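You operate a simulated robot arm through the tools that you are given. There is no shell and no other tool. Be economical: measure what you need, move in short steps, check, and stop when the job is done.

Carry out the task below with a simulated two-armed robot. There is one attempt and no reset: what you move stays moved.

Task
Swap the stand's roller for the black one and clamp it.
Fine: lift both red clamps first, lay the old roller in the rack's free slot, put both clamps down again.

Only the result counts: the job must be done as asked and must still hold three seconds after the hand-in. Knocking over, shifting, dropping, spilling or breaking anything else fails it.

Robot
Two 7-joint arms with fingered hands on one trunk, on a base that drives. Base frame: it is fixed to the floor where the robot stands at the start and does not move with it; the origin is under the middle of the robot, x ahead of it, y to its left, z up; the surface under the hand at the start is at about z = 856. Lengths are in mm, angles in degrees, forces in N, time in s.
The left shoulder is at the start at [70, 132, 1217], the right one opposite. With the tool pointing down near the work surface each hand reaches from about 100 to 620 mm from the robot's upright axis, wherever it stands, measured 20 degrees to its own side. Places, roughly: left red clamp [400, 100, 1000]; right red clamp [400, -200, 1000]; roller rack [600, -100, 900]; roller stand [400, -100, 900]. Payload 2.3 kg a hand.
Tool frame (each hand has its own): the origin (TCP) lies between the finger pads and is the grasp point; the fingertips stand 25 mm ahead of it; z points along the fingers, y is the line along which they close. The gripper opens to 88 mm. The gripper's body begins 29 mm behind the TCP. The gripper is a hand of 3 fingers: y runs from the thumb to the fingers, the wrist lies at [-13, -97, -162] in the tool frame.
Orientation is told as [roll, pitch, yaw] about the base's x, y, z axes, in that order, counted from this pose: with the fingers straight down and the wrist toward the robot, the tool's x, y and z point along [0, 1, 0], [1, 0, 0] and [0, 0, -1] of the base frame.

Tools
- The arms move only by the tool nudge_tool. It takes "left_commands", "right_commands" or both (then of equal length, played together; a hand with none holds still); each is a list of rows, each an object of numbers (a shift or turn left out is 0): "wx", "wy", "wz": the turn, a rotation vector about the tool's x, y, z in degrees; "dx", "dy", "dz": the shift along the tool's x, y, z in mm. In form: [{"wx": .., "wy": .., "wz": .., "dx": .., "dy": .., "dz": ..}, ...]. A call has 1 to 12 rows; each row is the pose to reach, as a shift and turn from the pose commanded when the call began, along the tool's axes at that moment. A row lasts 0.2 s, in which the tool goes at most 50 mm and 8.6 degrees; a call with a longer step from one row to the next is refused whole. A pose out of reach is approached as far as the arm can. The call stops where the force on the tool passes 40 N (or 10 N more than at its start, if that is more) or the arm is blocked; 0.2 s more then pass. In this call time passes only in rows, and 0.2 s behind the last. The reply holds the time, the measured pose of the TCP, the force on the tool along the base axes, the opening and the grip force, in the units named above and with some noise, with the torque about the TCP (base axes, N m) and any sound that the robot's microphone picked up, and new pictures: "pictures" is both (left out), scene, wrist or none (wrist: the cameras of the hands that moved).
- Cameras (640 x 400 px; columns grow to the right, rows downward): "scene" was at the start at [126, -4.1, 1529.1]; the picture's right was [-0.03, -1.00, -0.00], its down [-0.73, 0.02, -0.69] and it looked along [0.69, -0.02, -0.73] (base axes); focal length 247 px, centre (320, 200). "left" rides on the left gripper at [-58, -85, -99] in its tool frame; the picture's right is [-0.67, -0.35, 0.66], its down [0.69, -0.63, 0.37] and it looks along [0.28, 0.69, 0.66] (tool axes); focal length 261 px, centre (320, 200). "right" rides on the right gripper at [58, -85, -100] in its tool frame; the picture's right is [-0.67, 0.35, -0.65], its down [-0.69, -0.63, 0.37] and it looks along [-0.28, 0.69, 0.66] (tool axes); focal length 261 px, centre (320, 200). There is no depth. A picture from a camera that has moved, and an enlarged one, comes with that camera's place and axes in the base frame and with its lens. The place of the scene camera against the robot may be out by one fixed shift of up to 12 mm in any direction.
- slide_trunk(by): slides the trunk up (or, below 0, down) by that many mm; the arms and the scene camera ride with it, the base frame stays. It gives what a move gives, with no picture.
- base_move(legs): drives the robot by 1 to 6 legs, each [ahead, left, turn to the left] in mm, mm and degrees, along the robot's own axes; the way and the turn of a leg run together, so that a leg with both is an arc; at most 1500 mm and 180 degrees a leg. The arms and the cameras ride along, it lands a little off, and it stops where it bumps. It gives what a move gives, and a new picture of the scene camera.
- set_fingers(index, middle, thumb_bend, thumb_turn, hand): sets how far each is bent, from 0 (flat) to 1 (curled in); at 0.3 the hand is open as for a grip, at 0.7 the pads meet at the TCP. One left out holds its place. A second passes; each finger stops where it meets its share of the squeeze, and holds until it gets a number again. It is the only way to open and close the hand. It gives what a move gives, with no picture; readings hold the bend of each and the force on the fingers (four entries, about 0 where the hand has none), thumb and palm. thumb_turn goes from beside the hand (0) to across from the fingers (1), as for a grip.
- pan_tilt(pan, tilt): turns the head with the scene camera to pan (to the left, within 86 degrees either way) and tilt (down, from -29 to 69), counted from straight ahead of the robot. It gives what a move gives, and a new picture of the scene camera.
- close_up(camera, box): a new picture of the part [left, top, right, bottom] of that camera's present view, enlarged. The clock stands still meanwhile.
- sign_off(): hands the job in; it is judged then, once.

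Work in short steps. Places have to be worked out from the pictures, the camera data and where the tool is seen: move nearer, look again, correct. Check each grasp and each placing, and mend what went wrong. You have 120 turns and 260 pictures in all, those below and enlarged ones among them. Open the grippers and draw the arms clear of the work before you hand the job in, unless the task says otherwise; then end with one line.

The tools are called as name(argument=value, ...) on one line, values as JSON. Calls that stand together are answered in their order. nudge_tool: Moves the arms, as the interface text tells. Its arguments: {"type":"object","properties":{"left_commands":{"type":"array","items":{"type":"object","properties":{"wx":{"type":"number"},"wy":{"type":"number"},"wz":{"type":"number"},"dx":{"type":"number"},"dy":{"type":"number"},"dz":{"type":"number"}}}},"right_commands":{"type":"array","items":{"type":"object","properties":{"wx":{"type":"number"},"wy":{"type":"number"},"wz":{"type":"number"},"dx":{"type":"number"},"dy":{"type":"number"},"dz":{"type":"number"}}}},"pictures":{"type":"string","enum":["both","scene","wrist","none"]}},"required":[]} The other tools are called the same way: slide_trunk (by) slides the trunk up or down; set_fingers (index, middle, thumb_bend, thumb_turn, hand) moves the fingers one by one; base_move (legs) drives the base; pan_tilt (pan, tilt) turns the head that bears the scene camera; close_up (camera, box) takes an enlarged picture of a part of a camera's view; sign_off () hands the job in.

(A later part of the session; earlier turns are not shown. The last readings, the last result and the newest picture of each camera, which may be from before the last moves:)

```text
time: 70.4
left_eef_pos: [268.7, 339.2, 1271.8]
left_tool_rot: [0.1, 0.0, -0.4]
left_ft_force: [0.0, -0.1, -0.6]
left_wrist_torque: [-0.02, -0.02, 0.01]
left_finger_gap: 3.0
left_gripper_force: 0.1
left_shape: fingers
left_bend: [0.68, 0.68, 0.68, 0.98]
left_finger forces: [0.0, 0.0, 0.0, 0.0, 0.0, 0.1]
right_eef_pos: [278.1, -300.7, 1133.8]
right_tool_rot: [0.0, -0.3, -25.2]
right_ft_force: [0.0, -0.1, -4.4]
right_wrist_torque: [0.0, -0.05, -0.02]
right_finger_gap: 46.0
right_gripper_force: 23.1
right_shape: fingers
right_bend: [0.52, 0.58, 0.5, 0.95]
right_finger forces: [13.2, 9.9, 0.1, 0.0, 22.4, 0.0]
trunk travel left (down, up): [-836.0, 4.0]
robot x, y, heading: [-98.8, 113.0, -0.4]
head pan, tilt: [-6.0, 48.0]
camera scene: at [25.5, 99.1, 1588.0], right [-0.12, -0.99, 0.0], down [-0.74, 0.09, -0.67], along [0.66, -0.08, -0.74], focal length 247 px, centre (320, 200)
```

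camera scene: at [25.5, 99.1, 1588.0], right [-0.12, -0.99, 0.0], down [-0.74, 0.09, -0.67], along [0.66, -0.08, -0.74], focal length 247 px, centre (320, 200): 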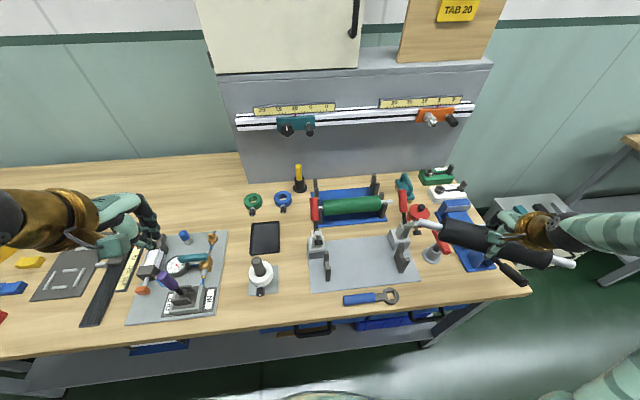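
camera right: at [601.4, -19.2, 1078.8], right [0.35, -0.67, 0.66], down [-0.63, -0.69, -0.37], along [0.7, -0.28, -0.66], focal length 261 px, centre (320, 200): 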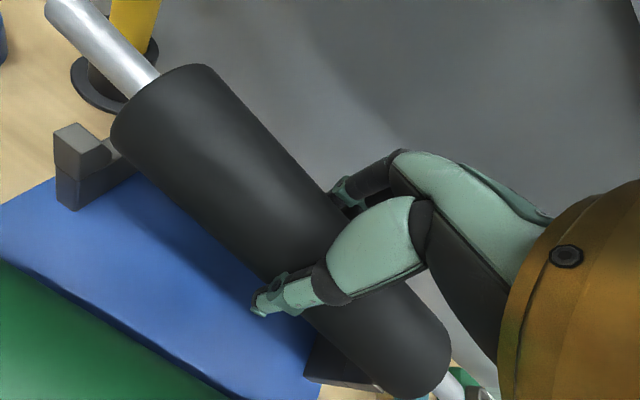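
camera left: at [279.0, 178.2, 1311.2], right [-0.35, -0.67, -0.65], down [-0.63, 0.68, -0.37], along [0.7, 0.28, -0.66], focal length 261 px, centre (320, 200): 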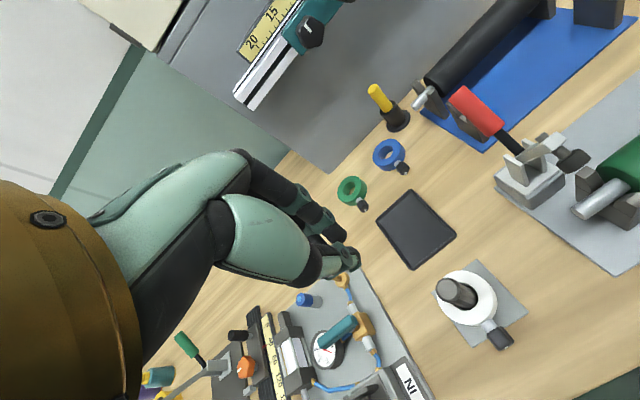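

All is clear: the robot is back in the pose used for grasping at the stand. I bring the black roller over to x≈335, y≈-76, unwinding the yaw.

nudge_tool(right_commands=[{"dx": 38, "dy": -7.4, "wz": -4.5}, {"dx": 76, "dy": -14.7, "wz": -9}, {"dx": 114, "dy": -22, "wz": -13.5}, {"dx": 152, "dy": -29.5, "wz": -18}, {"dx": 190, "dy": -36.8, "wz": -22.5}, {"dx": 228, "dy": -44.2, "wz": -27}])

close_up(camera="scene", box=[290, 180, 470, 300])

```text
time: 71.8
left_eef_pos: [270.9, 339.4, 1270.3]
left_tool_rot: [-0.1, 0.0, -0.5]
left_ft_force: [1.0, -0.3, 0.0]
left_wrist_torque: [0.0, 0.01, -0.02]
left_finger_gap: 2.5
left_gripper_force: 0.0
left_shape: fingers
left_bend: [0.68, 0.68, 0.68, 0.98]
left_finger forces: [0.0, 0.0, 0.0, 0.0, 0.0, 0.0]
right_eef_pos: [335.3, -73.7, 1133.6]
right_tool_rot: [-0.2, -0.1, 1.8]
right_ft_force: [0.1, -0.3, -4.1]
right_wrist_torque: [-0.02, 0.01, 0.02]
right_finger_gap: 45.6
right_gripper_force: 22.5
right_shape: fingers
right_bend: [0.52, 0.58, 0.5, 0.95]
right_finger forces: [13.1, 9.8, 0.0, 0.0, 22.1, 0.0]
trunk travel left (down, up): [-836.0, 4.0]
robot x, y, heading: [-100.1, 108.8, -0.6]
head pan, tilt: [-6.0, 48.0]
camera scene: at [27.4, 101.9, 1587.9], right [-0.11, -0.99, 0.0], down [-0.74, 0.08, -0.67], along [0.66, -0.08, -0.74], focal length 247 px, centre (320, 200)
camera right: at [249.9, -17.4, 1231.9], right [0.37, -0.66, 0.66], down [-0.61, -0.71, -0.37], along [0.71, -0.26, -0.66], focal length 261 px, centre (320, 200)
```

scene: 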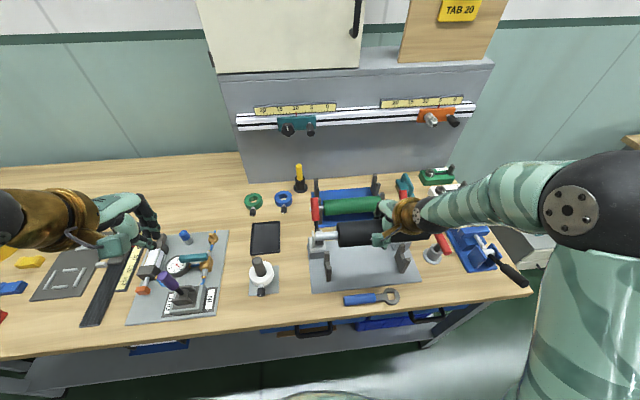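
right: 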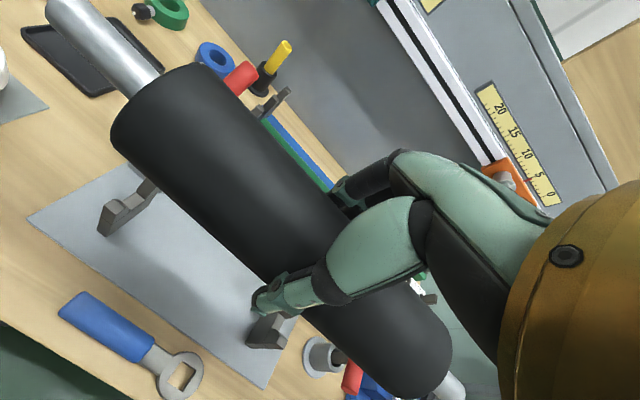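

```text
3.33 times, centred on (380, 240) of scene
camera zoom: at [27.4, 101.9, 1587.9], right [-0.11, -0.99, 0.0], down [-0.74, 0.08, -0.67], along [0.66, -0.08, -0.74], focal length 824 px, centre (120, 67)
```

zoom: 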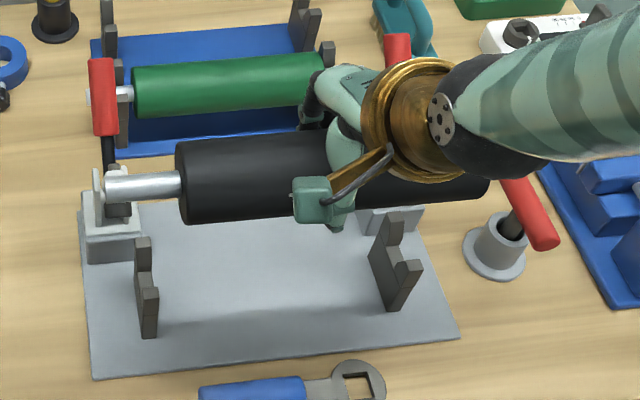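

About 2° of yaw slip again, so I correct it by 2°, then lower the trunk to its original height, bringing the roller down in front of the raised pads.

nudge_tool(right_commands=[{"wz": -2, "dy": -5, "dx": -2}], pictures="none")

slide_trunk(by=-61)

nudge_tool(right_commands=[{"dz": 30}, {"dz": 60}, {"dz": 80}])

close_up(camera="scene", box=[280, 200, 380, 275])

close_up(camera="left", box=[440, 200, 640, 325])

```text
time: 72.2
left_eef_pos: [269.5, 336.4, 1271.2]
left_tool_rot: [0.0, 0.0, -0.5]
left_ft_force: [-0.6, -0.3, 1.2]
left_wrist_torque: [-0.02, -0.01, -0.02]
left_finger_gap: 2.6
left_gripper_force: 0.1
left_shape: fingers
left_bend: [0.68, 0.68, 0.68, 0.98]
left_finger forces: [0.0, 0.0, 0.0, 0.1, 0.1, 0.1]
right_eef_pos: [330.3, -77.8, 1133.8]
right_tool_rot: [0.0, -0.3, 3.7]
right_ft_force: [1.3, 0.2, -3.9]
right_wrist_torque: [0.0, 0.02, 0.02]
right_finger_gap: 45.7
right_gripper_force: 22.8
right_shape: fingers
right_bend: [0.52, 0.58, 0.5, 0.95]
right_finger forces: [13.2, 9.8, 0.0, 0.1, 22.2, 0.1]
trunk travel left (down, up): [-836.0, 4.0]
robot x, y, heading: [-97.0, 117.8, -0.6]
head pan, tilt: [-6.0, 48.0]
```

```text
time: 73.2
left_eef_pos: [269.1, 339.2, 1210.3]
left_tool_rot: [-0.1, 0.1, -0.6]
left_ft_force: [0.3, -0.5, 0.0]
left_wrist_torque: [-0.02, 0.0, -0.04]
left_finger_gap: 2.7
left_gripper_force: 0.1
left_shape: fingers
left_bend: [0.68, 0.68, 0.68, 0.98]
left_finger forces: [0.0, 0.1, 0.1, 0.0, 0.1, 0.1]
right_eef_pos: [330.9, -77.2, 1073.0]
right_tool_rot: [-0.1, -0.2, 3.8]
right_ft_force: [-0.2, -0.1, -4.0]
right_wrist_torque: [-0.01, -0.02, 0.0]
right_finger_gap: 45.5
right_gripper_force: 23.0
right_shape: fingers
right_bend: [0.52, 0.58, 0.5, 0.95]
right_finger forces: [13.2, 9.8, 0.0, 0.1, 22.2, 0.0]
trunk travel left (down, up): [-775.0, 65.0]
robot x, y, heading: [-100.9, 111.8, -0.7]
head pan, tilt: [-6.0, 48.0]
```

```text
time: 74.0
left_eef_pos: [270.7, 339.4, 1210.4]
left_tool_rot: [0.0, 0.1, -0.5]
left_ft_force: [-0.5, -0.3, -0.6]
left_wrist_torque: [0.01, -0.01, -0.02]
left_finger_gap: 2.6
left_gripper_force: 0.1
left_shape: fingers
left_bend: [0.68, 0.68, 0.68, 0.98]
left_finger forces: [0.0, 0.0, 0.1, 0.0, 0.1, 0.0]
right_eef_pos: [330.7, -78.2, 990.5]
right_tool_rot: [-0.1, -0.2, 3.9]
right_ft_force: [-0.2, 0.6, -4.3]
right_wrist_torque: [0.0, -0.01, -0.04]
right_finger_gap: 45.7
right_gripper_force: 22.5
right_shape: fingers
right_bend: [0.52, 0.59, 0.5, 0.95]
right_finger forces: [13.2, 9.8, 0.0, 0.0, 22.2, 0.1]
trunk travel left (down, up): [-775.0, 65.0]
robot x, y, heading: [-101.3, 112.7, -0.7]
head pan, tilt: [-6.0, 48.0]
camera scene: at [27.0, 99.8, 1526.9], right [-0.11, -0.99, 0.0], down [-0.74, 0.09, -0.67], along [0.66, -0.08, -0.74], focal length 247 px, centre (320, 200)
camera right: at [244.4, -24.2, 1090.2], right [0.39, -0.64, 0.66], down [-0.58, -0.73, -0.37], along [0.71, -0.24, -0.66], focal length 261 px, centre (320, 200)
```

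scene: 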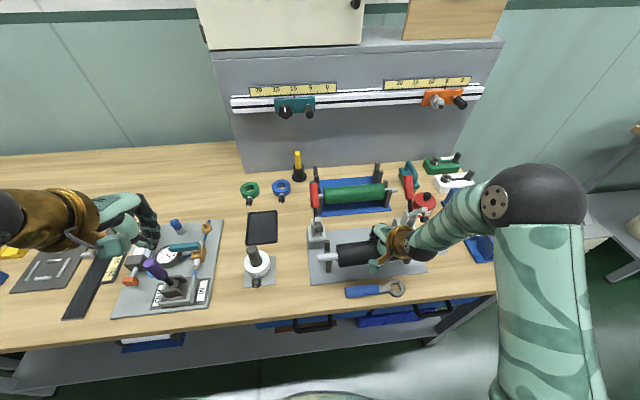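
right: 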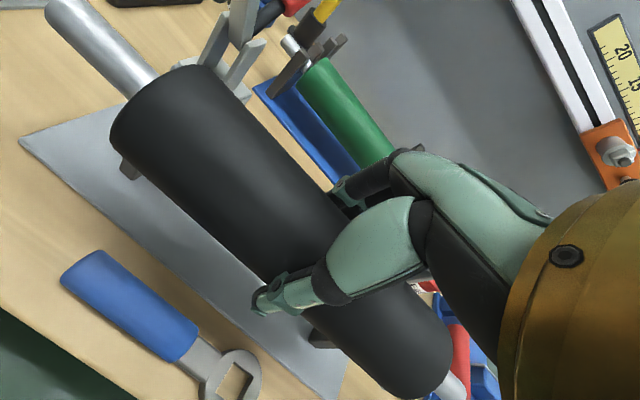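

```text
5.33 times, centred on (330, 238) of scene
camera zoom: at [27.0, 99.8, 1526.9], right [-0.11, -0.99, 0.0], down [-0.74, 0.09, -0.67], along [0.66, -0.08, -0.74], focal length 1318 px, centre (267, 0)
```

zoom: 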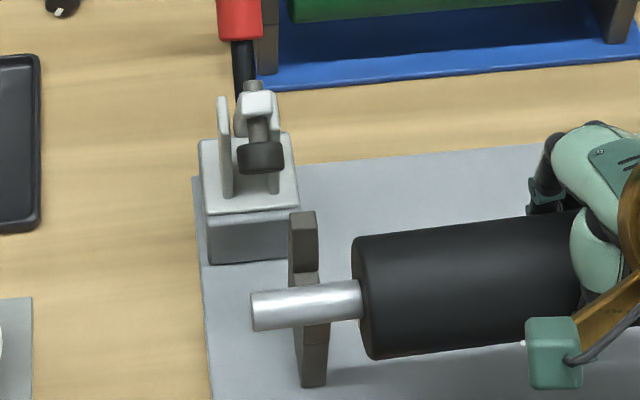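

```text
3.20 times, centred on (540, 262) of left
camera zoom: at [185.0, 280.8, 1311.5], right [-0.36, -0.67, -0.66], down [-0.62, 0.69, -0.36], along [0.7, 0.28, -0.66], focal length 834 px, centre (-384, 0)
```

zoom: 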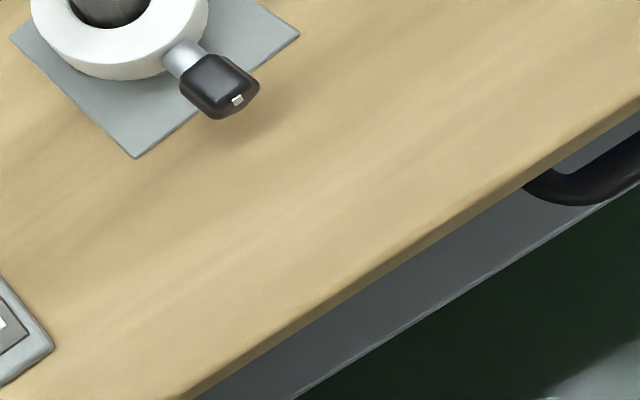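

Aligned in yaw. I check the whole left view for the stand before moving in over the slots.

close_up(camera="left", box=[400, 0, 640, 150])

close_up(camera="scene", box=[370, 190, 450, 290])

```text
2.67 times, centred on (520, 75) of left
camera zoom: at [185.0, 280.8, 1311.5], right [-0.36, -0.67, -0.66], down [-0.62, 0.69, -0.36], along [0.7, 0.28, -0.66], focal length 695 px, centre (-213, 533)
```

zoom: 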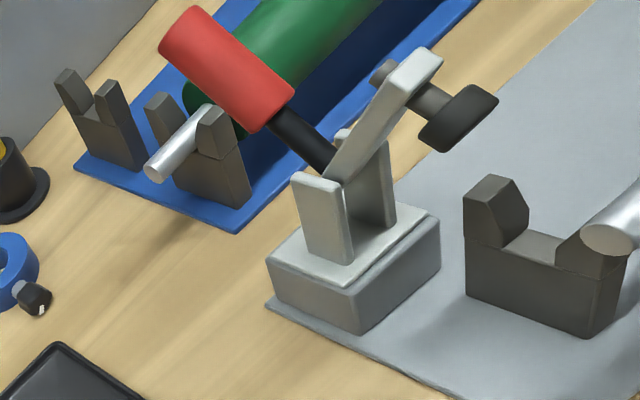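

```text
4.00 times, centred on (410, 240) of scene
camera zoom: at [27.0, 99.8, 1526.9], right [-0.11, -0.99, 0.0], down [-0.74, 0.09, -0.67], along [0.66, -0.08, -0.74], focal length 988 px, centre (-40, 40)
```

zoom: 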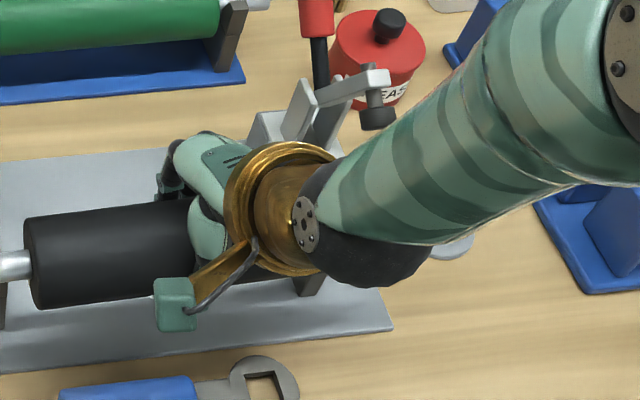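

The left view gives stand slot x≈370.5 and shaft end x≈321, so I move +48 mm and descend to just above the prongs.

nudge_tool(right_commands=[{"dy": 24, "dx": -1.6, "dz": 5}, {"dy": 48, "dx": -3.3, "dz": 8}, {"dy": 48, "dx": -3.3, "dz": 18}, {"dy": 48, "dx": -3.3, "dz": 28}])

close_up(camera="left", box=[480, 20, 640, 120])

close_up(camera="scene", box=[300, 190, 440, 290])

```text
time: 75.0
left_eef_pos: [270.6, 339.1, 1210.4]
left_tool_rot: [0.0, 0.1, -0.5]
left_ft_force: [-0.2, 0.4, 0.6]
left_wrist_torque: [-0.03, 0.0, 0.01]
left_finger_gap: 2.3
left_gripper_force: 0.1
left_shape: fingers
left_bend: [0.68, 0.68, 0.68, 0.98]
left_finger forces: [0.1, 0.0, 0.1, 0.0, 0.0, 0.0]
right_eef_pos: [379.7, -77.7, 963.6]
right_tool_rot: [-0.1, -0.1, 3.7]
right_ft_force: [0.4, -0.5, -5.1]
right_wrist_torque: [0.0, -0.02, -0.02]
right_finger_gap: 45.6
right_gripper_force: 22.7
right_shape: fingers
right_bend: [0.52, 0.59, 0.5, 0.95]
right_finger forces: [13.2, 9.9, 0.0, 0.1, 22.2, 0.0]
trunk travel left (down, up): [-775.0, 65.0]
robot x, y, heading: [-98.7, 110.9, -0.7]
head pan, tilt: [-6.0, 48.0]
camera scene: at [27.1, 99.9, 1526.9], right [-0.11, -0.99, 0.0], down [-0.74, 0.09, -0.67], along [0.66, -0.08, -0.74], focal length 247 px, centre (320, 200)
camera right: at [292.4, -25.2, 1063.3], right [0.39, -0.64, 0.66], down [-0.58, -0.73, -0.37], along [0.71, -0.24, -0.66], focal length 261 px, centre (320, 200)
```

scene: 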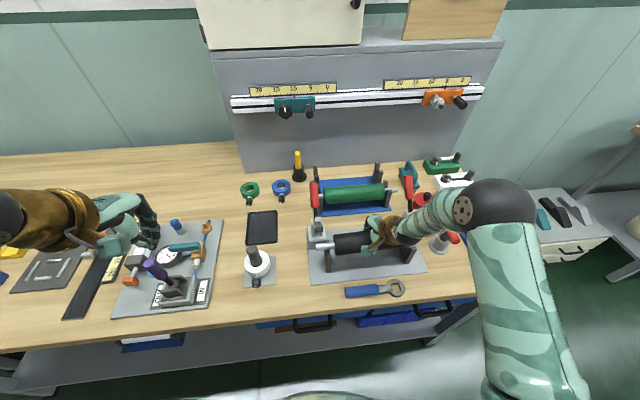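
right: 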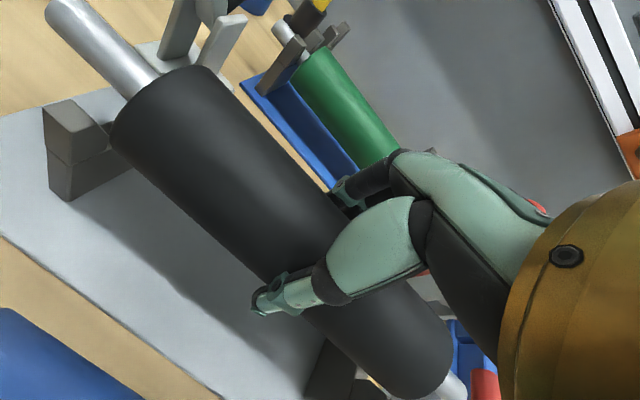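

```text
4.00 times, centred on (560, 70) of left
camera zoom: at [185.1, 280.9, 1311.5], right [-0.36, -0.67, -0.66], down [-0.62, 0.69, -0.36], along [0.7, 0.28, -0.66], focal length 1043 px, centre (-640, 720)
```

zoom: 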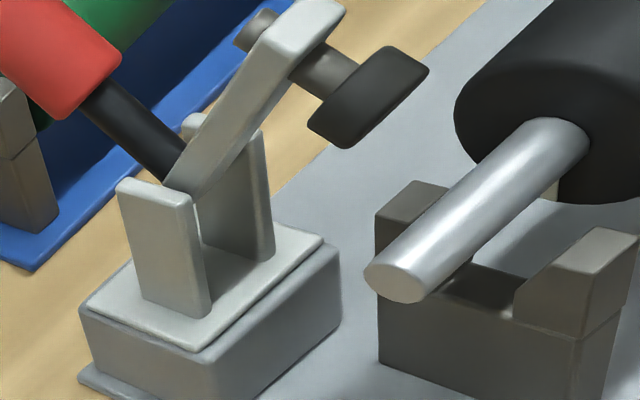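

```text
4.00 times, centred on (370, 240) of scene
camera zoom: at [27.1, 99.9, 1526.9], right [-0.11, -0.99, 0.0], down [-0.74, 0.09, -0.67], along [0.66, -0.08, -0.74], focal length 988 px, centre (120, 40)
```

zoom: 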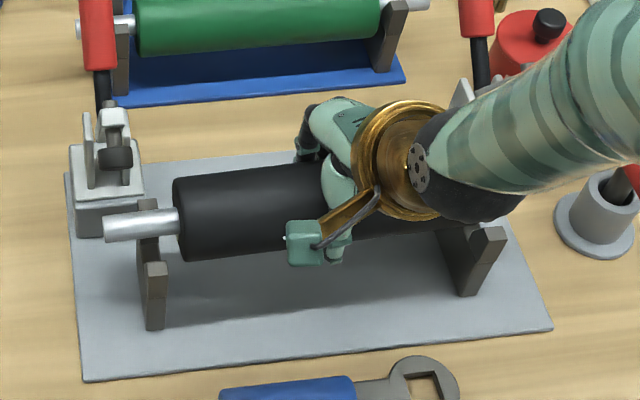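

Shaft end is at x≈369, over the slot. I lower steadily.

nudge_tool(right_commands=[{"dz": 8}, {"dz": 16}, {"dz": 23}, {"dz": 28}], pictures="wrist")

close_up(camera="left", box=[480, 20, 640, 120])

close_up(camera="scene", box=[300, 190, 440, 290])

```text
time: 76.0
left_eef_pos: [269.6, 338.8, 1210.7]
left_tool_rot: [0.1, 0.1, -0.5]
left_ft_force: [0.0, -0.1, -0.7]
left_wrist_torque: [0.02, -0.01, -0.02]
left_finger_gap: 2.5
left_gripper_force: 0.2
left_shape: fingers
left_bend: [0.68, 0.68, 0.68, 0.98]
left_finger forces: [0.0, 0.0, 0.0, 0.0, 0.0, 0.0]
right_eef_pos: [379.2, -77.9, 935.8]
right_tool_rot: [-0.1, -0.2, 3.9]
right_ft_force: [0.1, 0.1, -4.1]
right_wrist_torque: [-0.01, -0.03, 0.02]
right_finger_gap: 45.5
right_gripper_force: 22.9
right_shape: fingers
right_bend: [0.52, 0.59, 0.5, 0.95]
right_finger forces: [13.2, 9.7, 0.1, 0.1, 22.2, 0.1]
trunk travel left (down, up): [-775.0, 65.0]
robot x, y, heading: [-100.5, 113.2, -0.5]
head pan, tilt: [-6.0, 48.0]
camera right: at [292.3, -25.5, 1035.4], right [0.39, -0.64, 0.66], down [-0.58, -0.73, -0.37], along [0.71, -0.24, -0.66], focal length 261 px, centre (320, 200)
```

right: 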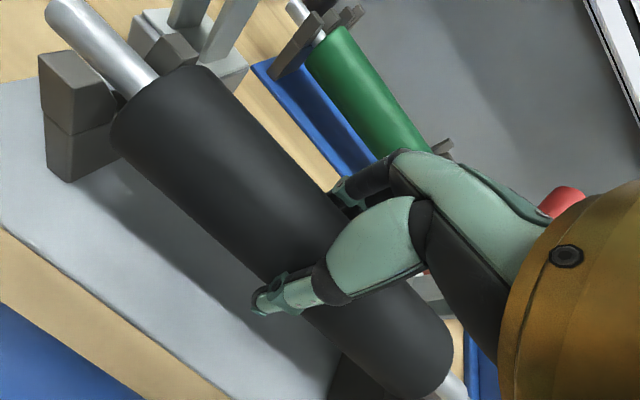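

```text
4.00 times, centred on (560, 70) of left
camera zoom: at [184.9, 281.0, 1311.5], right [-0.36, -0.67, -0.66], down [-0.62, 0.69, -0.36], along [0.7, 0.28, -0.66], focal length 1043 px, centre (-640, 720)
```

zoom: 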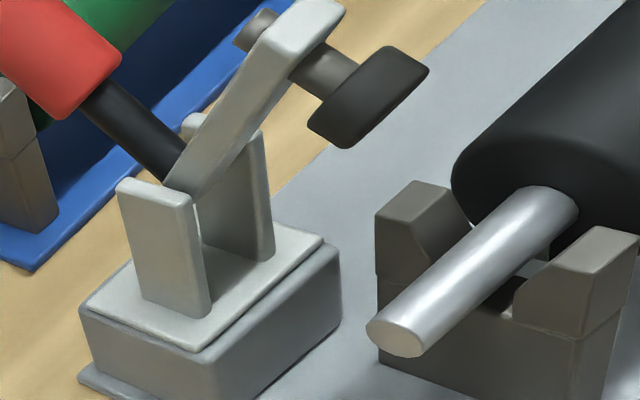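

```text
4.00 times, centred on (370, 240) of scene
camera zoom: at [27.0, 99.9, 1526.9], right [-0.11, -0.99, 0.0], down [-0.74, 0.09, -0.67], along [0.66, -0.08, -0.74], focal length 988 px, centre (120, 40)
```

zoom: 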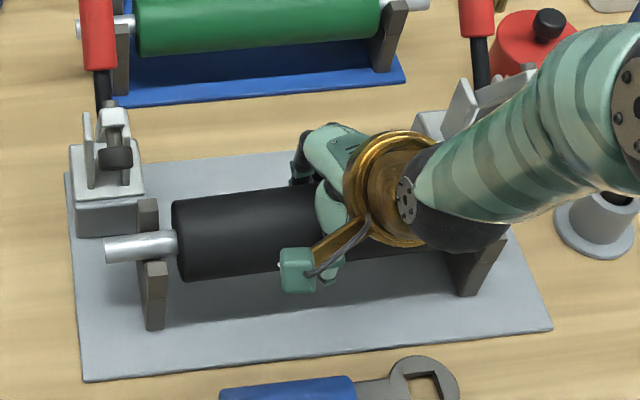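

The shaft is centred between the prongs. I lower to contact.

nudge_tool(right_commands=[{"dz": 3}, {"dz": 6}, {"dz": 8}, {"dz": 10}], pictures="none")

close_up(camera="left", box=[480, 20, 640, 120])

```text
time: 77.0
left_eef_pos: [269.6, 339.6, 1209.9]
left_tool_rot: [0.0, 0.0, -0.5]
left_ft_force: [-0.5, 0.8, -0.1]
left_wrist_torque: [0.03, 0.03, 0.01]
left_finger_gap: 2.5
left_gripper_force: 0.1
left_shape: fingers
left_bend: [0.68, 0.68, 0.68, 0.98]
left_finger forces: [0.1, 0.1, 0.0, 0.1, 0.0, 0.1]
right_eef_pos: [378.6, -78.4, 925.8]
right_tool_rot: [-0.1, -0.2, 3.8]
right_ft_force: [-2.2, 0.0, -1.2]
right_wrist_torque: [0.05, 0.03, -0.03]
right_finger_gap: 45.5
right_gripper_force: 23.2
right_shape: fingers
right_bend: [0.53, 0.59, 0.5, 0.95]
right_finger forces: [12.9, 9.8, 0.0, 0.1, 23.9, 0.0]
trunk travel left (down, up): [-775.0, 65.0]
robot x, y, heading: [-95.8, 110.8, -0.5]
head pan, tilt: [-6.0, 48.0]
```

```text
4.00 times, centred on (560, 70) of left
camera zoom: at [184.1, 281.2, 1311.6], right [-0.35, -0.67, -0.66], down [-0.62, 0.69, -0.37], along [0.7, 0.28, -0.66], focal length 1043 px, centre (-640, 720)
```

zoom: 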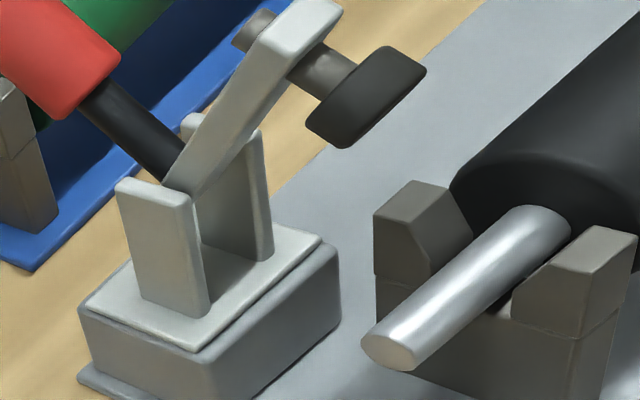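

Contact is starting; I press a few millimetres more to confirm it bottoms.

nudge_tool(right_commands=[{"dz": 2, "dy": -1}, {"dz": 4, "dy": -1}, {"dz": 5, "dy": -1}], pictures="none")

close_up(camera="left", box=[480, 20, 640, 120])

close_up(camera="right", box=[280, 250, 480, 400])

```text
time: 77.8
left_eef_pos: [266.9, 338.7, 1212.1]
left_tool_rot: [0.0, -0.1, -0.5]
left_ft_force: [-0.1, 0.1, -0.8]
left_wrist_torque: [0.04, -0.01, 0.01]
left_finger_gap: 2.8
left_gripper_force: 0.0
left_shape: fingers
left_bend: [0.68, 0.68, 0.68, 0.98]
left_finger forces: [0.1, 0.1, 0.0, 0.0, 0.1, 0.0]
right_eef_pos: [378.0, -77.7, 924.4]
right_tool_rot: [-0.1, -0.7, 3.7]
right_ft_force: [5.1, -3.8, 19.3]
right_wrist_torque: [0.06, -0.08, -0.09]
right_finger_gap: 45.3
right_gripper_force: 23.8
right_shape: fingers
right_bend: [0.52, 0.59, 0.5, 0.95]
right_finger forces: [16.0, 9.1, 0.0, 0.1, 21.9, 0.0]
trunk travel left (down, up): [-775.0, 65.0]
robot x, y, heading: [-97.3, 114.5, -0.6]
head pan, tilt: [-6.0, 48.0]
```

```text
4.00 times, centred on (560, 70) of left
camera zoom: at [181.2, 281.6, 1312.6], right [-0.35, -0.67, -0.66], down [-0.62, 0.69, -0.37], along [0.7, 0.28, -0.66], focal length 1043 px, centre (-640, 720)
```

zoom: 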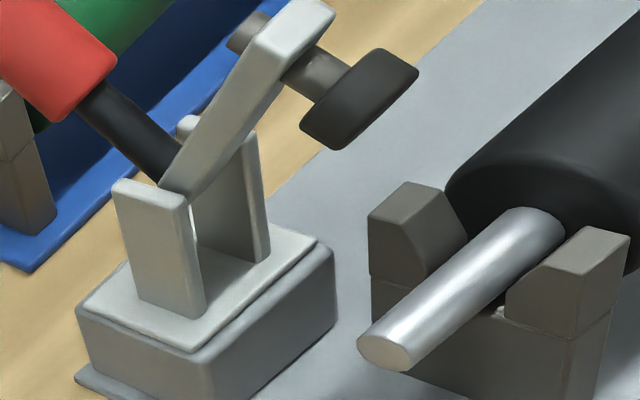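

```text
2.67 times, centred on (380, 325) of right
camera zoom: at [289.6, -24.4, 1022.6], right [0.38, -0.64, 0.66], down [-0.58, -0.73, -0.37], along [0.72, -0.24, -0.65], focal length 695 px, centre (160, -133)
```

zoom: 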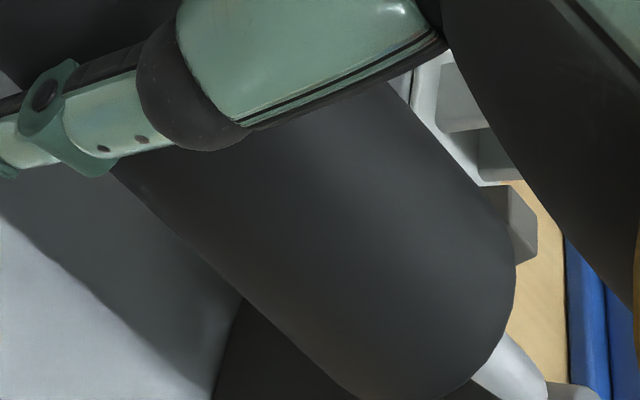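

Bottomed firmly. I ease off, open the hand, and lift straight up.

nudge_tool(right_commands=[{"dz": -3}], pictures="none")

set_fingers(hand="right", index=0.34, middle=0.34, thumb_bend=0.34)

nudge_tool(right_commands=[{"dz": -12}, {"dz": -25}, {"dz": -45}, {"dz": -75}, {"dz": -110}, {"dz": -145}, {"dz": -175}])

close_up(camera="left", box=[480, 20, 640, 120])

close_up(camera="scene", box=[300, 180, 460, 290])

```text
time: 78.2
left_eef_pos: [269.3, 338.9, 1210.6]
left_tool_rot: [0.0, 0.0, -0.5]
left_ft_force: [-0.5, 1.2, 0.2]
left_wrist_torque: [0.0, 0.02, -0.03]
left_finger_gap: 2.8
left_gripper_force: 0.1
left_shape: fingers
left_bend: [0.68, 0.68, 0.68, 0.98]
left_finger forces: [0.1, 0.0, 0.2, 0.0, 0.0, 0.1]
right_eef_pos: [377.6, -77.4, 925.4]
right_tool_rot: [-0.2, -0.3, 3.8]
right_ft_force: [5.3, -2.9, 11.1]
right_wrist_torque: [0.06, -0.09, -0.03]
right_finger_gap: 45.5
right_gripper_force: 23.5
right_shape: fingers
right_bend: [0.52, 0.59, 0.51, 0.95]
right_finger forces: [15.4, 10.6, 0.0, 0.0, 21.3, 0.0]
trunk travel left (down, up): [-775.0, 65.0]
robot x, y, heading: [-99.8, 111.5, -0.6]
head pan, tilt: [-6.0, 48.0]
```

```text
time: 79.2
left_eef_pos: [269.5, 339.0, 1211.3]
left_tool_rot: [0.0, 0.1, -0.5]
left_ft_force: [0.3, -0.1, -0.3]
left_wrist_torque: [0.01, 0.02, 0.02]
left_finger_gap: 2.7
left_gripper_force: 0.0
left_shape: fingers
left_bend: [0.68, 0.68, 0.68, 0.98]
left_finger forces: [0.0, 0.1, 0.0, 0.0, 0.0, 0.0]
right_eef_pos: [377.6, -77.5, 923.5]
right_tool_rot: [-0.2, -0.2, 3.8]
right_ft_force: [-0.5, -0.5, -0.3]
right_wrist_torque: [0.02, 0.04, 0.0]
right_finger_gap: 75.7
right_gripper_force: 0.1
right_shape: fingers
right_bend: [0.34, 0.34, 0.34, 0.97]
right_finger forces: [0.0, 0.0, 0.0, 0.0, 0.0, 0.0]
trunk travel left (down, up): [-775.0, 65.0]
robot x, y, heading: [-96.8, 109.4, -0.4]
head pan, tilt: [-6.0, 48.0]
```

```text
time: 80.8
left_eef_pos: [267.8, 339.6, 1210.6]
left_tool_rot: [-0.1, 0.1, -0.6]
left_ft_force: [-0.1, 1.0, 0.1]
left_wrist_torque: [0.04, -0.03, -0.01]
left_finger_gap: 2.7
left_gripper_force: 0.0
left_shape: fingers
left_bend: [0.68, 0.68, 0.68, 0.98]
left_finger forces: [0.0, 0.1, 0.0, 0.1, 0.0, 0.0]
right_eef_pos: [375.1, -78.1, 1098.8]
right_tool_rot: [-0.2, -0.2, 3.8]
right_ft_force: [1.2, -0.6, -0.1]
right_wrist_torque: [0.01, 0.0, 0.0]
right_finger_gap: 76.0
right_gripper_force: 0.0
right_shape: fingers
right_bend: [0.34, 0.34, 0.34, 0.97]
right_finger forces: [0.1, 0.0, 0.0, 0.0, 0.0, 0.1]
trunk travel left (down, up): [-775.0, 65.0]
robot x, y, heading: [-99.1, 112.8, -0.5]
head pan, tilt: [-6.0, 48.0]
camera scene: at [24.7, 100.7, 1527.1], right [-0.11, -0.99, 0.0], down [-0.74, 0.08, -0.67], along [0.67, -0.08, -0.74], focal length 247 px, centre (320, 200)
camera right: at [287.8, -24.9, 1198.2], right [0.39, -0.64, 0.66], down [-0.58, -0.73, -0.37], along [0.71, -0.24, -0.66], focal length 261 px, centre (320, 200)
```

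scene: 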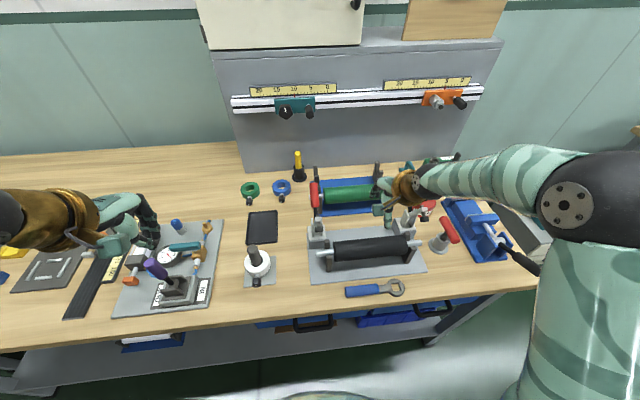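
right: 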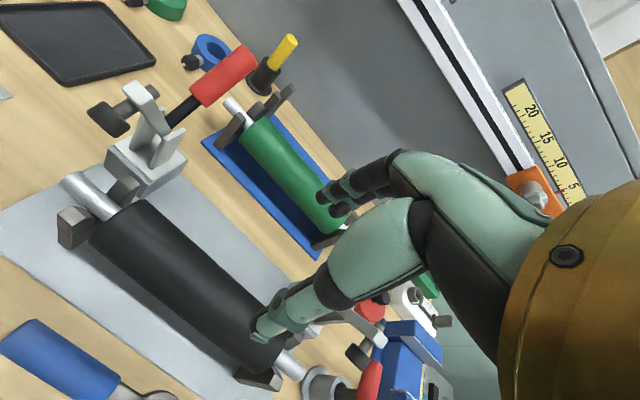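

```text
4.00 times, centred on (560, 70) of left
camera zoom: at [183.0, 281.6, 1311.9], right [-0.35, -0.67, -0.66], down [-0.62, 0.69, -0.37], along [0.7, 0.28, -0.66], focal length 1043 px, centre (-640, 720)
```

zoom: 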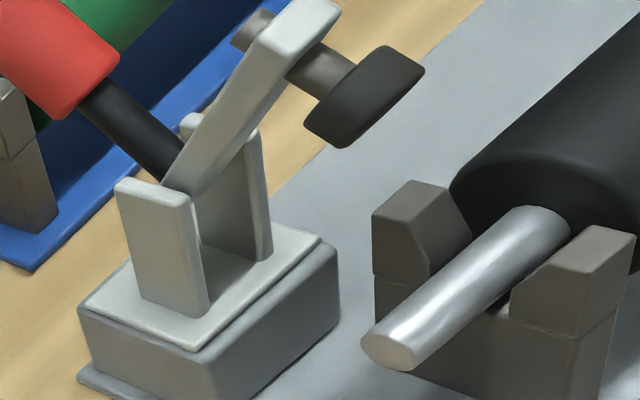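

```text
3.64 times, centred on (380, 235) of scene
camera zoom: at [24.7, 100.7, 1527.1], right [-0.11, -0.99, 0.0], down [-0.74, 0.08, -0.67], along [0.67, -0.08, -0.74], focal length 898 px, centre (102, 73)
```

zoom: 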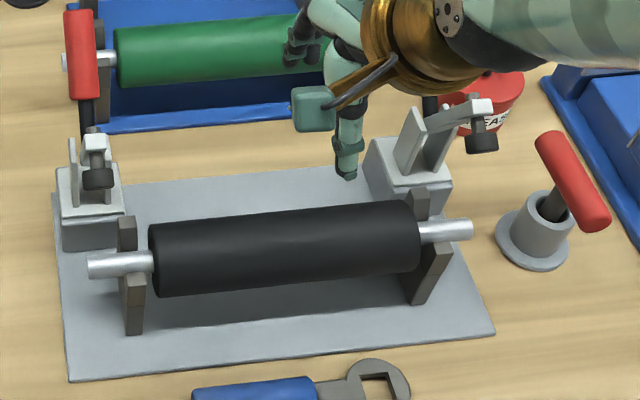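

The black roller is seated in the stand with both shafts in the posts. To close the clamps I reposition the base near its start pose, with the right hand raised clear above.

nudge_tool(right_commands=[{"dz": -20, "wz": 3.8}, {"dz": -40, "wz": 3.8}], pictures="none")

base_move(legs=[[105, -120, 0]])

set_fingers(hand="right", index=0.5, middle=0.5, thumb_bend=0.1, thumb_turn=0.0)

nudge_tool(right_commands=[{"dz": 0}])

```text
time: 81.4
left_eef_pos: [268.4, 338.5, 1210.9]
left_tool_rot: [0.0, 0.1, -0.5]
left_ft_force: [-0.6, 0.3, 0.7]
left_wrist_torque: [-0.03, 0.0, -0.02]
left_finger_gap: 2.7
left_gripper_force: 0.1
left_shape: fingers
left_bend: [0.68, 0.68, 0.68, 0.98]
left_finger forces: [0.0, 0.0, 0.1, 0.0, 0.1, 0.1]
right_eef_pos: [377.1, -78.4, 1139.0]
right_tool_rot: [-0.1, -0.2, -0.2]
right_ft_force: [0.0, 0.2, 0.0]
right_wrist_torque: [0.0, 0.02, -0.01]
right_finger_gap: 76.1
right_gripper_force: 0.0
right_shape: fingers
right_bend: [0.34, 0.34, 0.34, 0.97]
right_finger forces: [0.1, 0.0, 0.0, 0.0, 0.0, 0.0]
trunk travel left (down, up): [-775.0, 65.0]
robot x, y, heading: [-100.2, 109.9, -0.3]
head pan, tilt: [-6.0, 48.0]
```

```text
time: 82.8
left_eef_pos: [369.6, 220.8, 1211.7]
left_tool_rot: [0.0, -0.1, -0.4]
left_ft_force: [0.2, -0.1, -0.1]
left_wrist_torque: [0.02, 0.0, -0.02]
left_finger_gap: 2.7
left_gripper_force: 0.2
left_shape: fingers
left_bend: [0.68, 0.68, 0.68, 0.98]
left_finger forces: [0.0, 0.0, 0.1, 0.0, 0.1, 0.1]
right_eef_pos: [477.0, -197.6, 1138.3]
right_tool_rot: [-0.4, -0.3, 0.0]
right_ft_force: [-0.2, 1.0, 0.8]
right_wrist_torque: [0.02, 0.01, 0.02]
right_finger_gap: 76.3
right_gripper_force: 0.0
right_shape: fingers
right_bend: [0.34, 0.34, 0.34, 0.97]
right_finger forces: [0.1, 0.0, 0.0, 0.1, 0.1, 0.1]
trunk travel left (down, up): [-775.0, 65.0]
robot x, y, heading: [4.1, -13.1, -0.7]
head pan, tilt: [-6.0, 48.0]
camera scene: at [124.6, -18.2, 1527.3], right [-0.11, -0.99, 0.0], down [-0.74, 0.08, -0.67], along [0.67, -0.08, -0.74], focal length 247 px, centre (320, 200)
```

scene: 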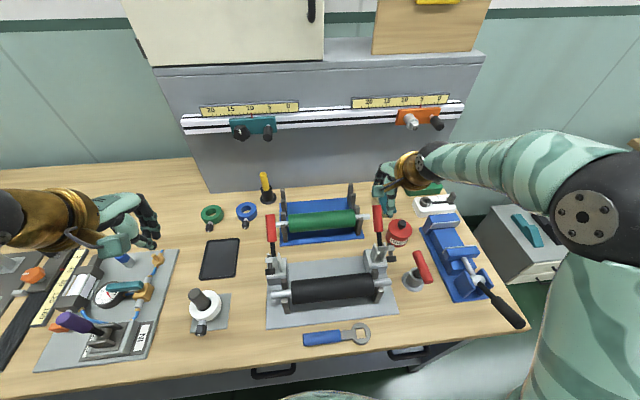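

```text
time: 83.8
left_eef_pos: [371.8, 217.5, 1209.9]
left_tool_rot: [0.0, 0.0, -0.4]
left_ft_force: [0.7, 0.1, -0.8]
left_wrist_torque: [0.02, 0.0, -0.02]
left_finger_gap: 2.9
left_gripper_force: 0.0
left_shape: fingers
left_bend: [0.68, 0.68, 0.68, 0.98]
left_finger forces: [0.0, 0.1, 0.1, 0.1, 0.0, 0.0]
right_eef_pos: [478.1, -199.6, 1138.8]
right_tool_rot: [-0.1, -0.4, 0.0]
right_ft_force: [0.3, 0.8, 0.4]
right_wrist_torque: [-0.01, -0.03, 0.01]
right_finger_gap: 118.1
right_gripper_force: 0.0
right_shape: fingers
right_bend: [0.5, 0.5, 0.1, 0.0]
right_finger forces: [0.0, 0.1, 0.0, 0.1, 0.1, 0.0]
trunk travel left (down, up): [-775.0, 65.0]
robot x, y, heading: [2.6, -14.2, -0.3]
head pan, tilt: [-6.0, 48.0]
```

```text
time: 84.2
left_eef_pos: [370.3, 218.1, 1212.0]
left_tool_rot: [0.0, 0.0, -0.4]
left_ft_force: [-0.8, -0.1, -0.2]
left_wrist_torque: [0.02, 0.0, -0.03]
left_finger_gap: 2.5
left_gripper_force: 0.1
left_shape: fingers
left_bend: [0.68, 0.68, 0.68, 0.98]
left_finger forces: [0.0, 0.1, 0.1, 0.0, 0.1, 0.0]
right_eef_pos: [479.8, -200.4, 1137.7]
right_tool_rot: [-0.1, -0.3, 0.0]
right_ft_force: [-0.1, -0.1, -0.6]
right_wrist_torque: [0.02, 0.01, -0.02]
right_finger_gap: 118.0
right_gripper_force: 0.0
right_shape: fingers
right_bend: [0.5, 0.5, 0.1, 0.0]
right_finger forces: [0.0, 0.1, 0.0, 0.1, 0.0, 0.1]
trunk travel left (down, up): [-775.0, 65.0]
robot x, y, heading: [4.0, -7.1, -0.4]
head pan, tilt: [-6.0, 48.0]
camera scene: at [127.5, -21.6, 1527.0], right [-0.11, -0.99, 0.0], down [-0.74, 0.08, -0.67], along [0.66, -0.08, -0.74], focal length 247 px, centre (320, 200)
camera right: at [395.4, -141.8, 1237.4], right [0.35, -0.67, 0.66], down [-0.63, -0.69, -0.37], along [0.7, -0.29, -0.66], focal length 261 px, centre (320, 200)
```

scene: 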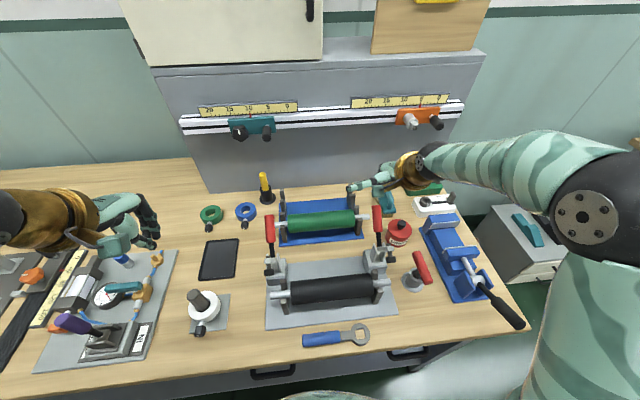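
right: 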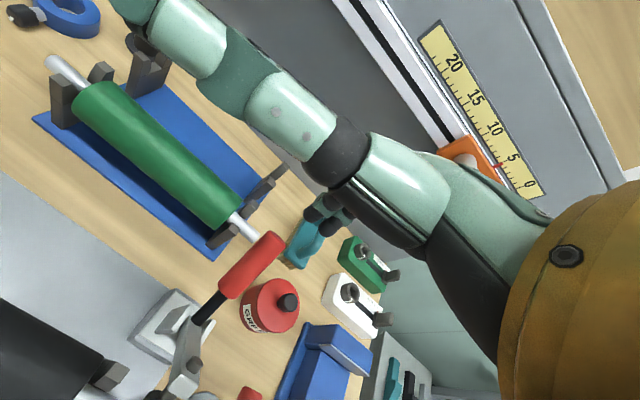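

The thumb is out of the way and the fingers form a hook. I place the hook just behind the right knob's tip (≈533, -214, 1027).

nudge_tool(right_commands=[{"dx": -14, "dy": 25, "dz": 10}, {"dx": -14, "dy": 50, "dz": 30}, {"dx": -14, "dy": 52, "dz": 65}, {"dx": -14, "dy": 52, "dz": 95}, {"dx": -14, "dy": 52, "dz": 114}])

close_up(camera="right", box=[120, 120, 420, 320])

close_up(camera="scene", box=[320, 180, 440, 280])

```text
time: 85.4
left_eef_pos: [372.0, 217.8, 1210.8]
left_tool_rot: [0.0, 0.1, -0.4]
left_ft_force: [-0.6, 0.4, 0.1]
left_wrist_torque: [-0.02, -0.03, 0.01]
left_finger_gap: 2.5
left_gripper_force: 0.0
left_shape: fingers
left_bend: [0.68, 0.68, 0.68, 0.98]
left_finger forces: [0.0, 0.0, 0.1, 0.0, 0.0, 0.1]
right_eef_pos: [531.4, -214.7, 1024.5]
right_tool_rot: [-0.1, -0.3, 0.0]
right_ft_force: [0.1, 0.1, 0.1]
right_wrist_torque: [0.03, 0.01, -0.04]
right_finger_gap: 118.1
right_gripper_force: 0.0
right_shape: fingers
right_bend: [0.5, 0.5, 0.1, 0.0]
right_finger forces: [0.0, 0.0, 0.1, 0.0, 0.1, 0.1]
trunk travel left (down, up): [-775.0, 65.0]
robot x, y, heading: [0.3, -10.2, -0.3]
head pan, tilt: [-6.0, 48.0]
camera scene: at [128.4, -21.7, 1527.0], right [-0.11, -0.99, 0.0], down [-0.74, 0.08, -0.67], along [0.66, -0.08, -0.74], focal length 247 px, centre (320, 200)
camera right: at [447.9, -156.2, 1123.6], right [0.35, -0.67, 0.66], down [-0.63, -0.69, -0.37], along [0.7, -0.29, -0.66], focal length 261 px, centre (320, 200)
```

scene: 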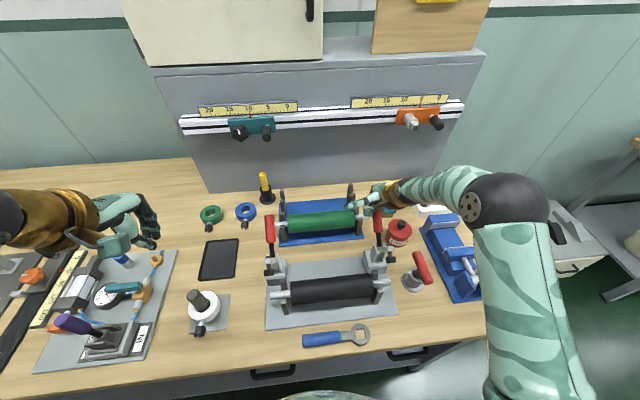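
right: 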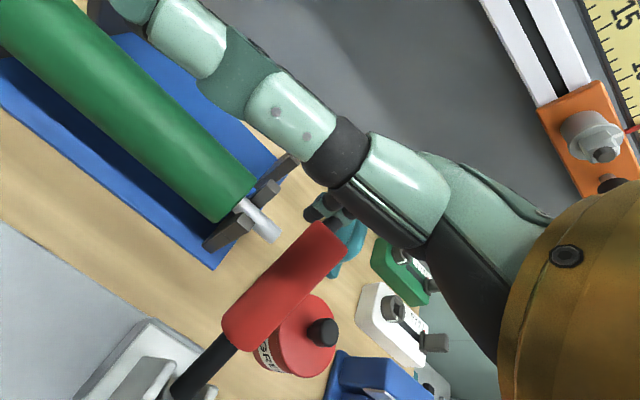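

```text
2.00 times, centred on (270, 220) of right
camera zoom: at [447.9, -156.2, 1123.6], right [0.35, -0.67, 0.66], down [-0.63, -0.69, -0.37], along [0.7, -0.29, -0.66], focal length 521 px, centre (420, 160)
```

zoom: 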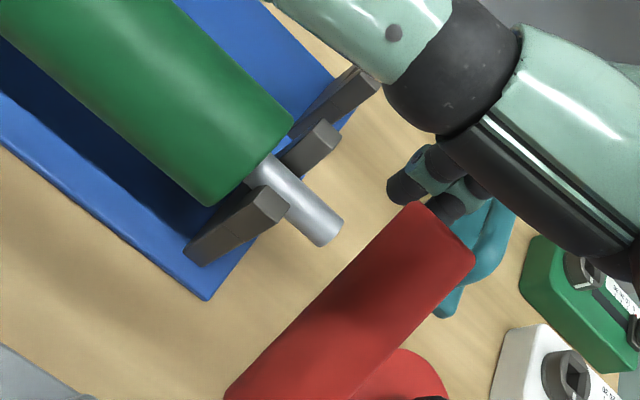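

```text
4.00 times, centred on (380, 230) of scene
camera zoom: at [128.4, -21.7, 1527.0], right [-0.11, -0.99, 0.0], down [-0.74, 0.08, -0.67], along [0.66, -0.08, -0.74], focal length 988 px, centre (80, 80)
```

zoom: 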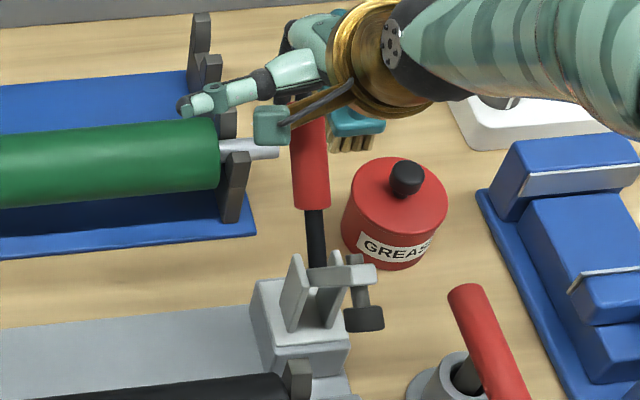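

The fingertips are right behind the knob's end. I pull it back and up along its arc, first half.

nudge_tool(right_commands=[{"dy": -12}, {"dy": -22, "dz": -2}, {"dy": -31, "dz": -11}, {"dy": -39, "dz": -22}, {"dy": -49, "dz": -30}, {"dy": -58, "dz": -36}])

close_up(camera="scene", box=[320, 180, 440, 280])

```text
time: 86.8
left_eef_pos: [370.6, 216.5, 1210.3]
left_tool_rot: [0.0, 0.0, -0.6]
left_ft_force: [-0.4, 0.1, 0.2]
left_wrist_torque: [0.0, 0.02, 0.0]
left_finger_gap: 2.6
left_gripper_force: 0.0
left_shape: fingers
left_bend: [0.68, 0.68, 0.68, 0.98]
left_finger forces: [0.1, 0.0, 0.0, 0.1, 0.1, 0.1]
right_eef_pos: [473.0, -214.4, 1060.2]
right_tool_rot: [-0.1, -0.3, 0.1]
right_ft_force: [0.0, 0.8, 0.8]
right_wrist_torque: [-0.01, -0.02, -0.03]
right_finger_gap: 118.5
right_gripper_force: 0.0
right_shape: fingers
right_bend: [0.49, 0.5, 0.1, 0.0]
right_finger forces: [0.8, 0.0, 0.1, 0.0, 0.0, 0.0]
trunk travel left (down, up): [-775.0, 65.0]
robot x, y, heading: [0.8, -10.6, -0.5]
head pan, tilt: [-6.0, 48.0]
camera scene: at [127.4, -21.4, 1527.0], right [-0.11, -0.99, 0.0], down [-0.74, 0.08, -0.67], along [0.66, -0.08, -0.74], focal length 247 px, centre (320, 200)
camera right: at [389.5, -155.5, 1159.5], right [0.35, -0.67, 0.66], down [-0.63, -0.69, -0.37], along [0.7, -0.29, -0.66], focal length 261 px, centre (320, 200)
```

scene: 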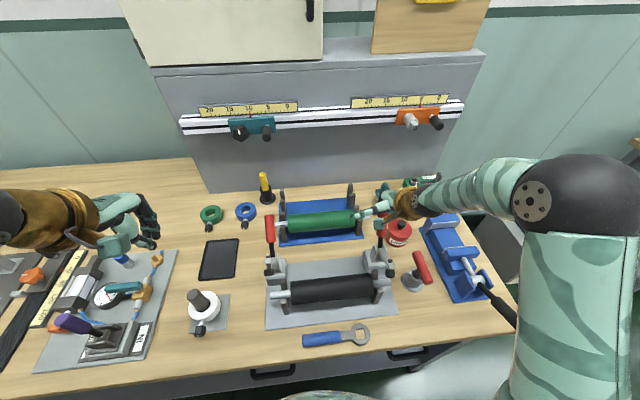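
right: 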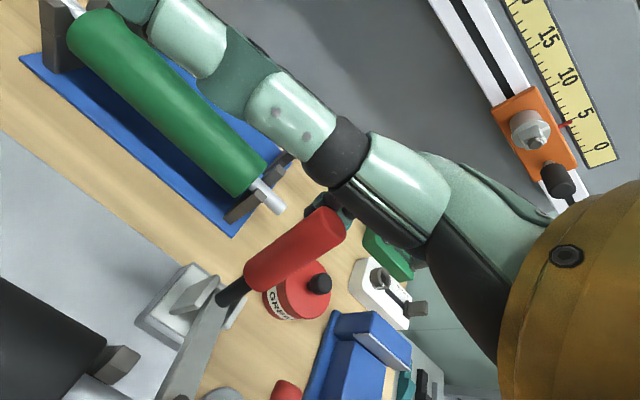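

```text
4.00 times, centred on (380, 230) of scene
camera zoom: at [127.4, -21.4, 1527.0], right [-0.11, -0.99, 0.0], down [-0.74, 0.08, -0.67], along [0.66, -0.08, -0.74], focal length 988 px, centre (80, 80)
```

zoom: 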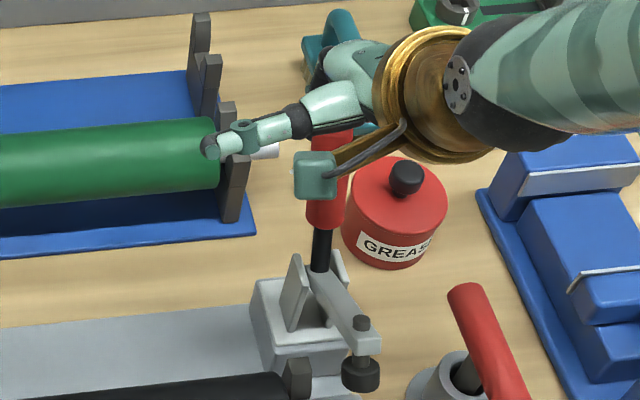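

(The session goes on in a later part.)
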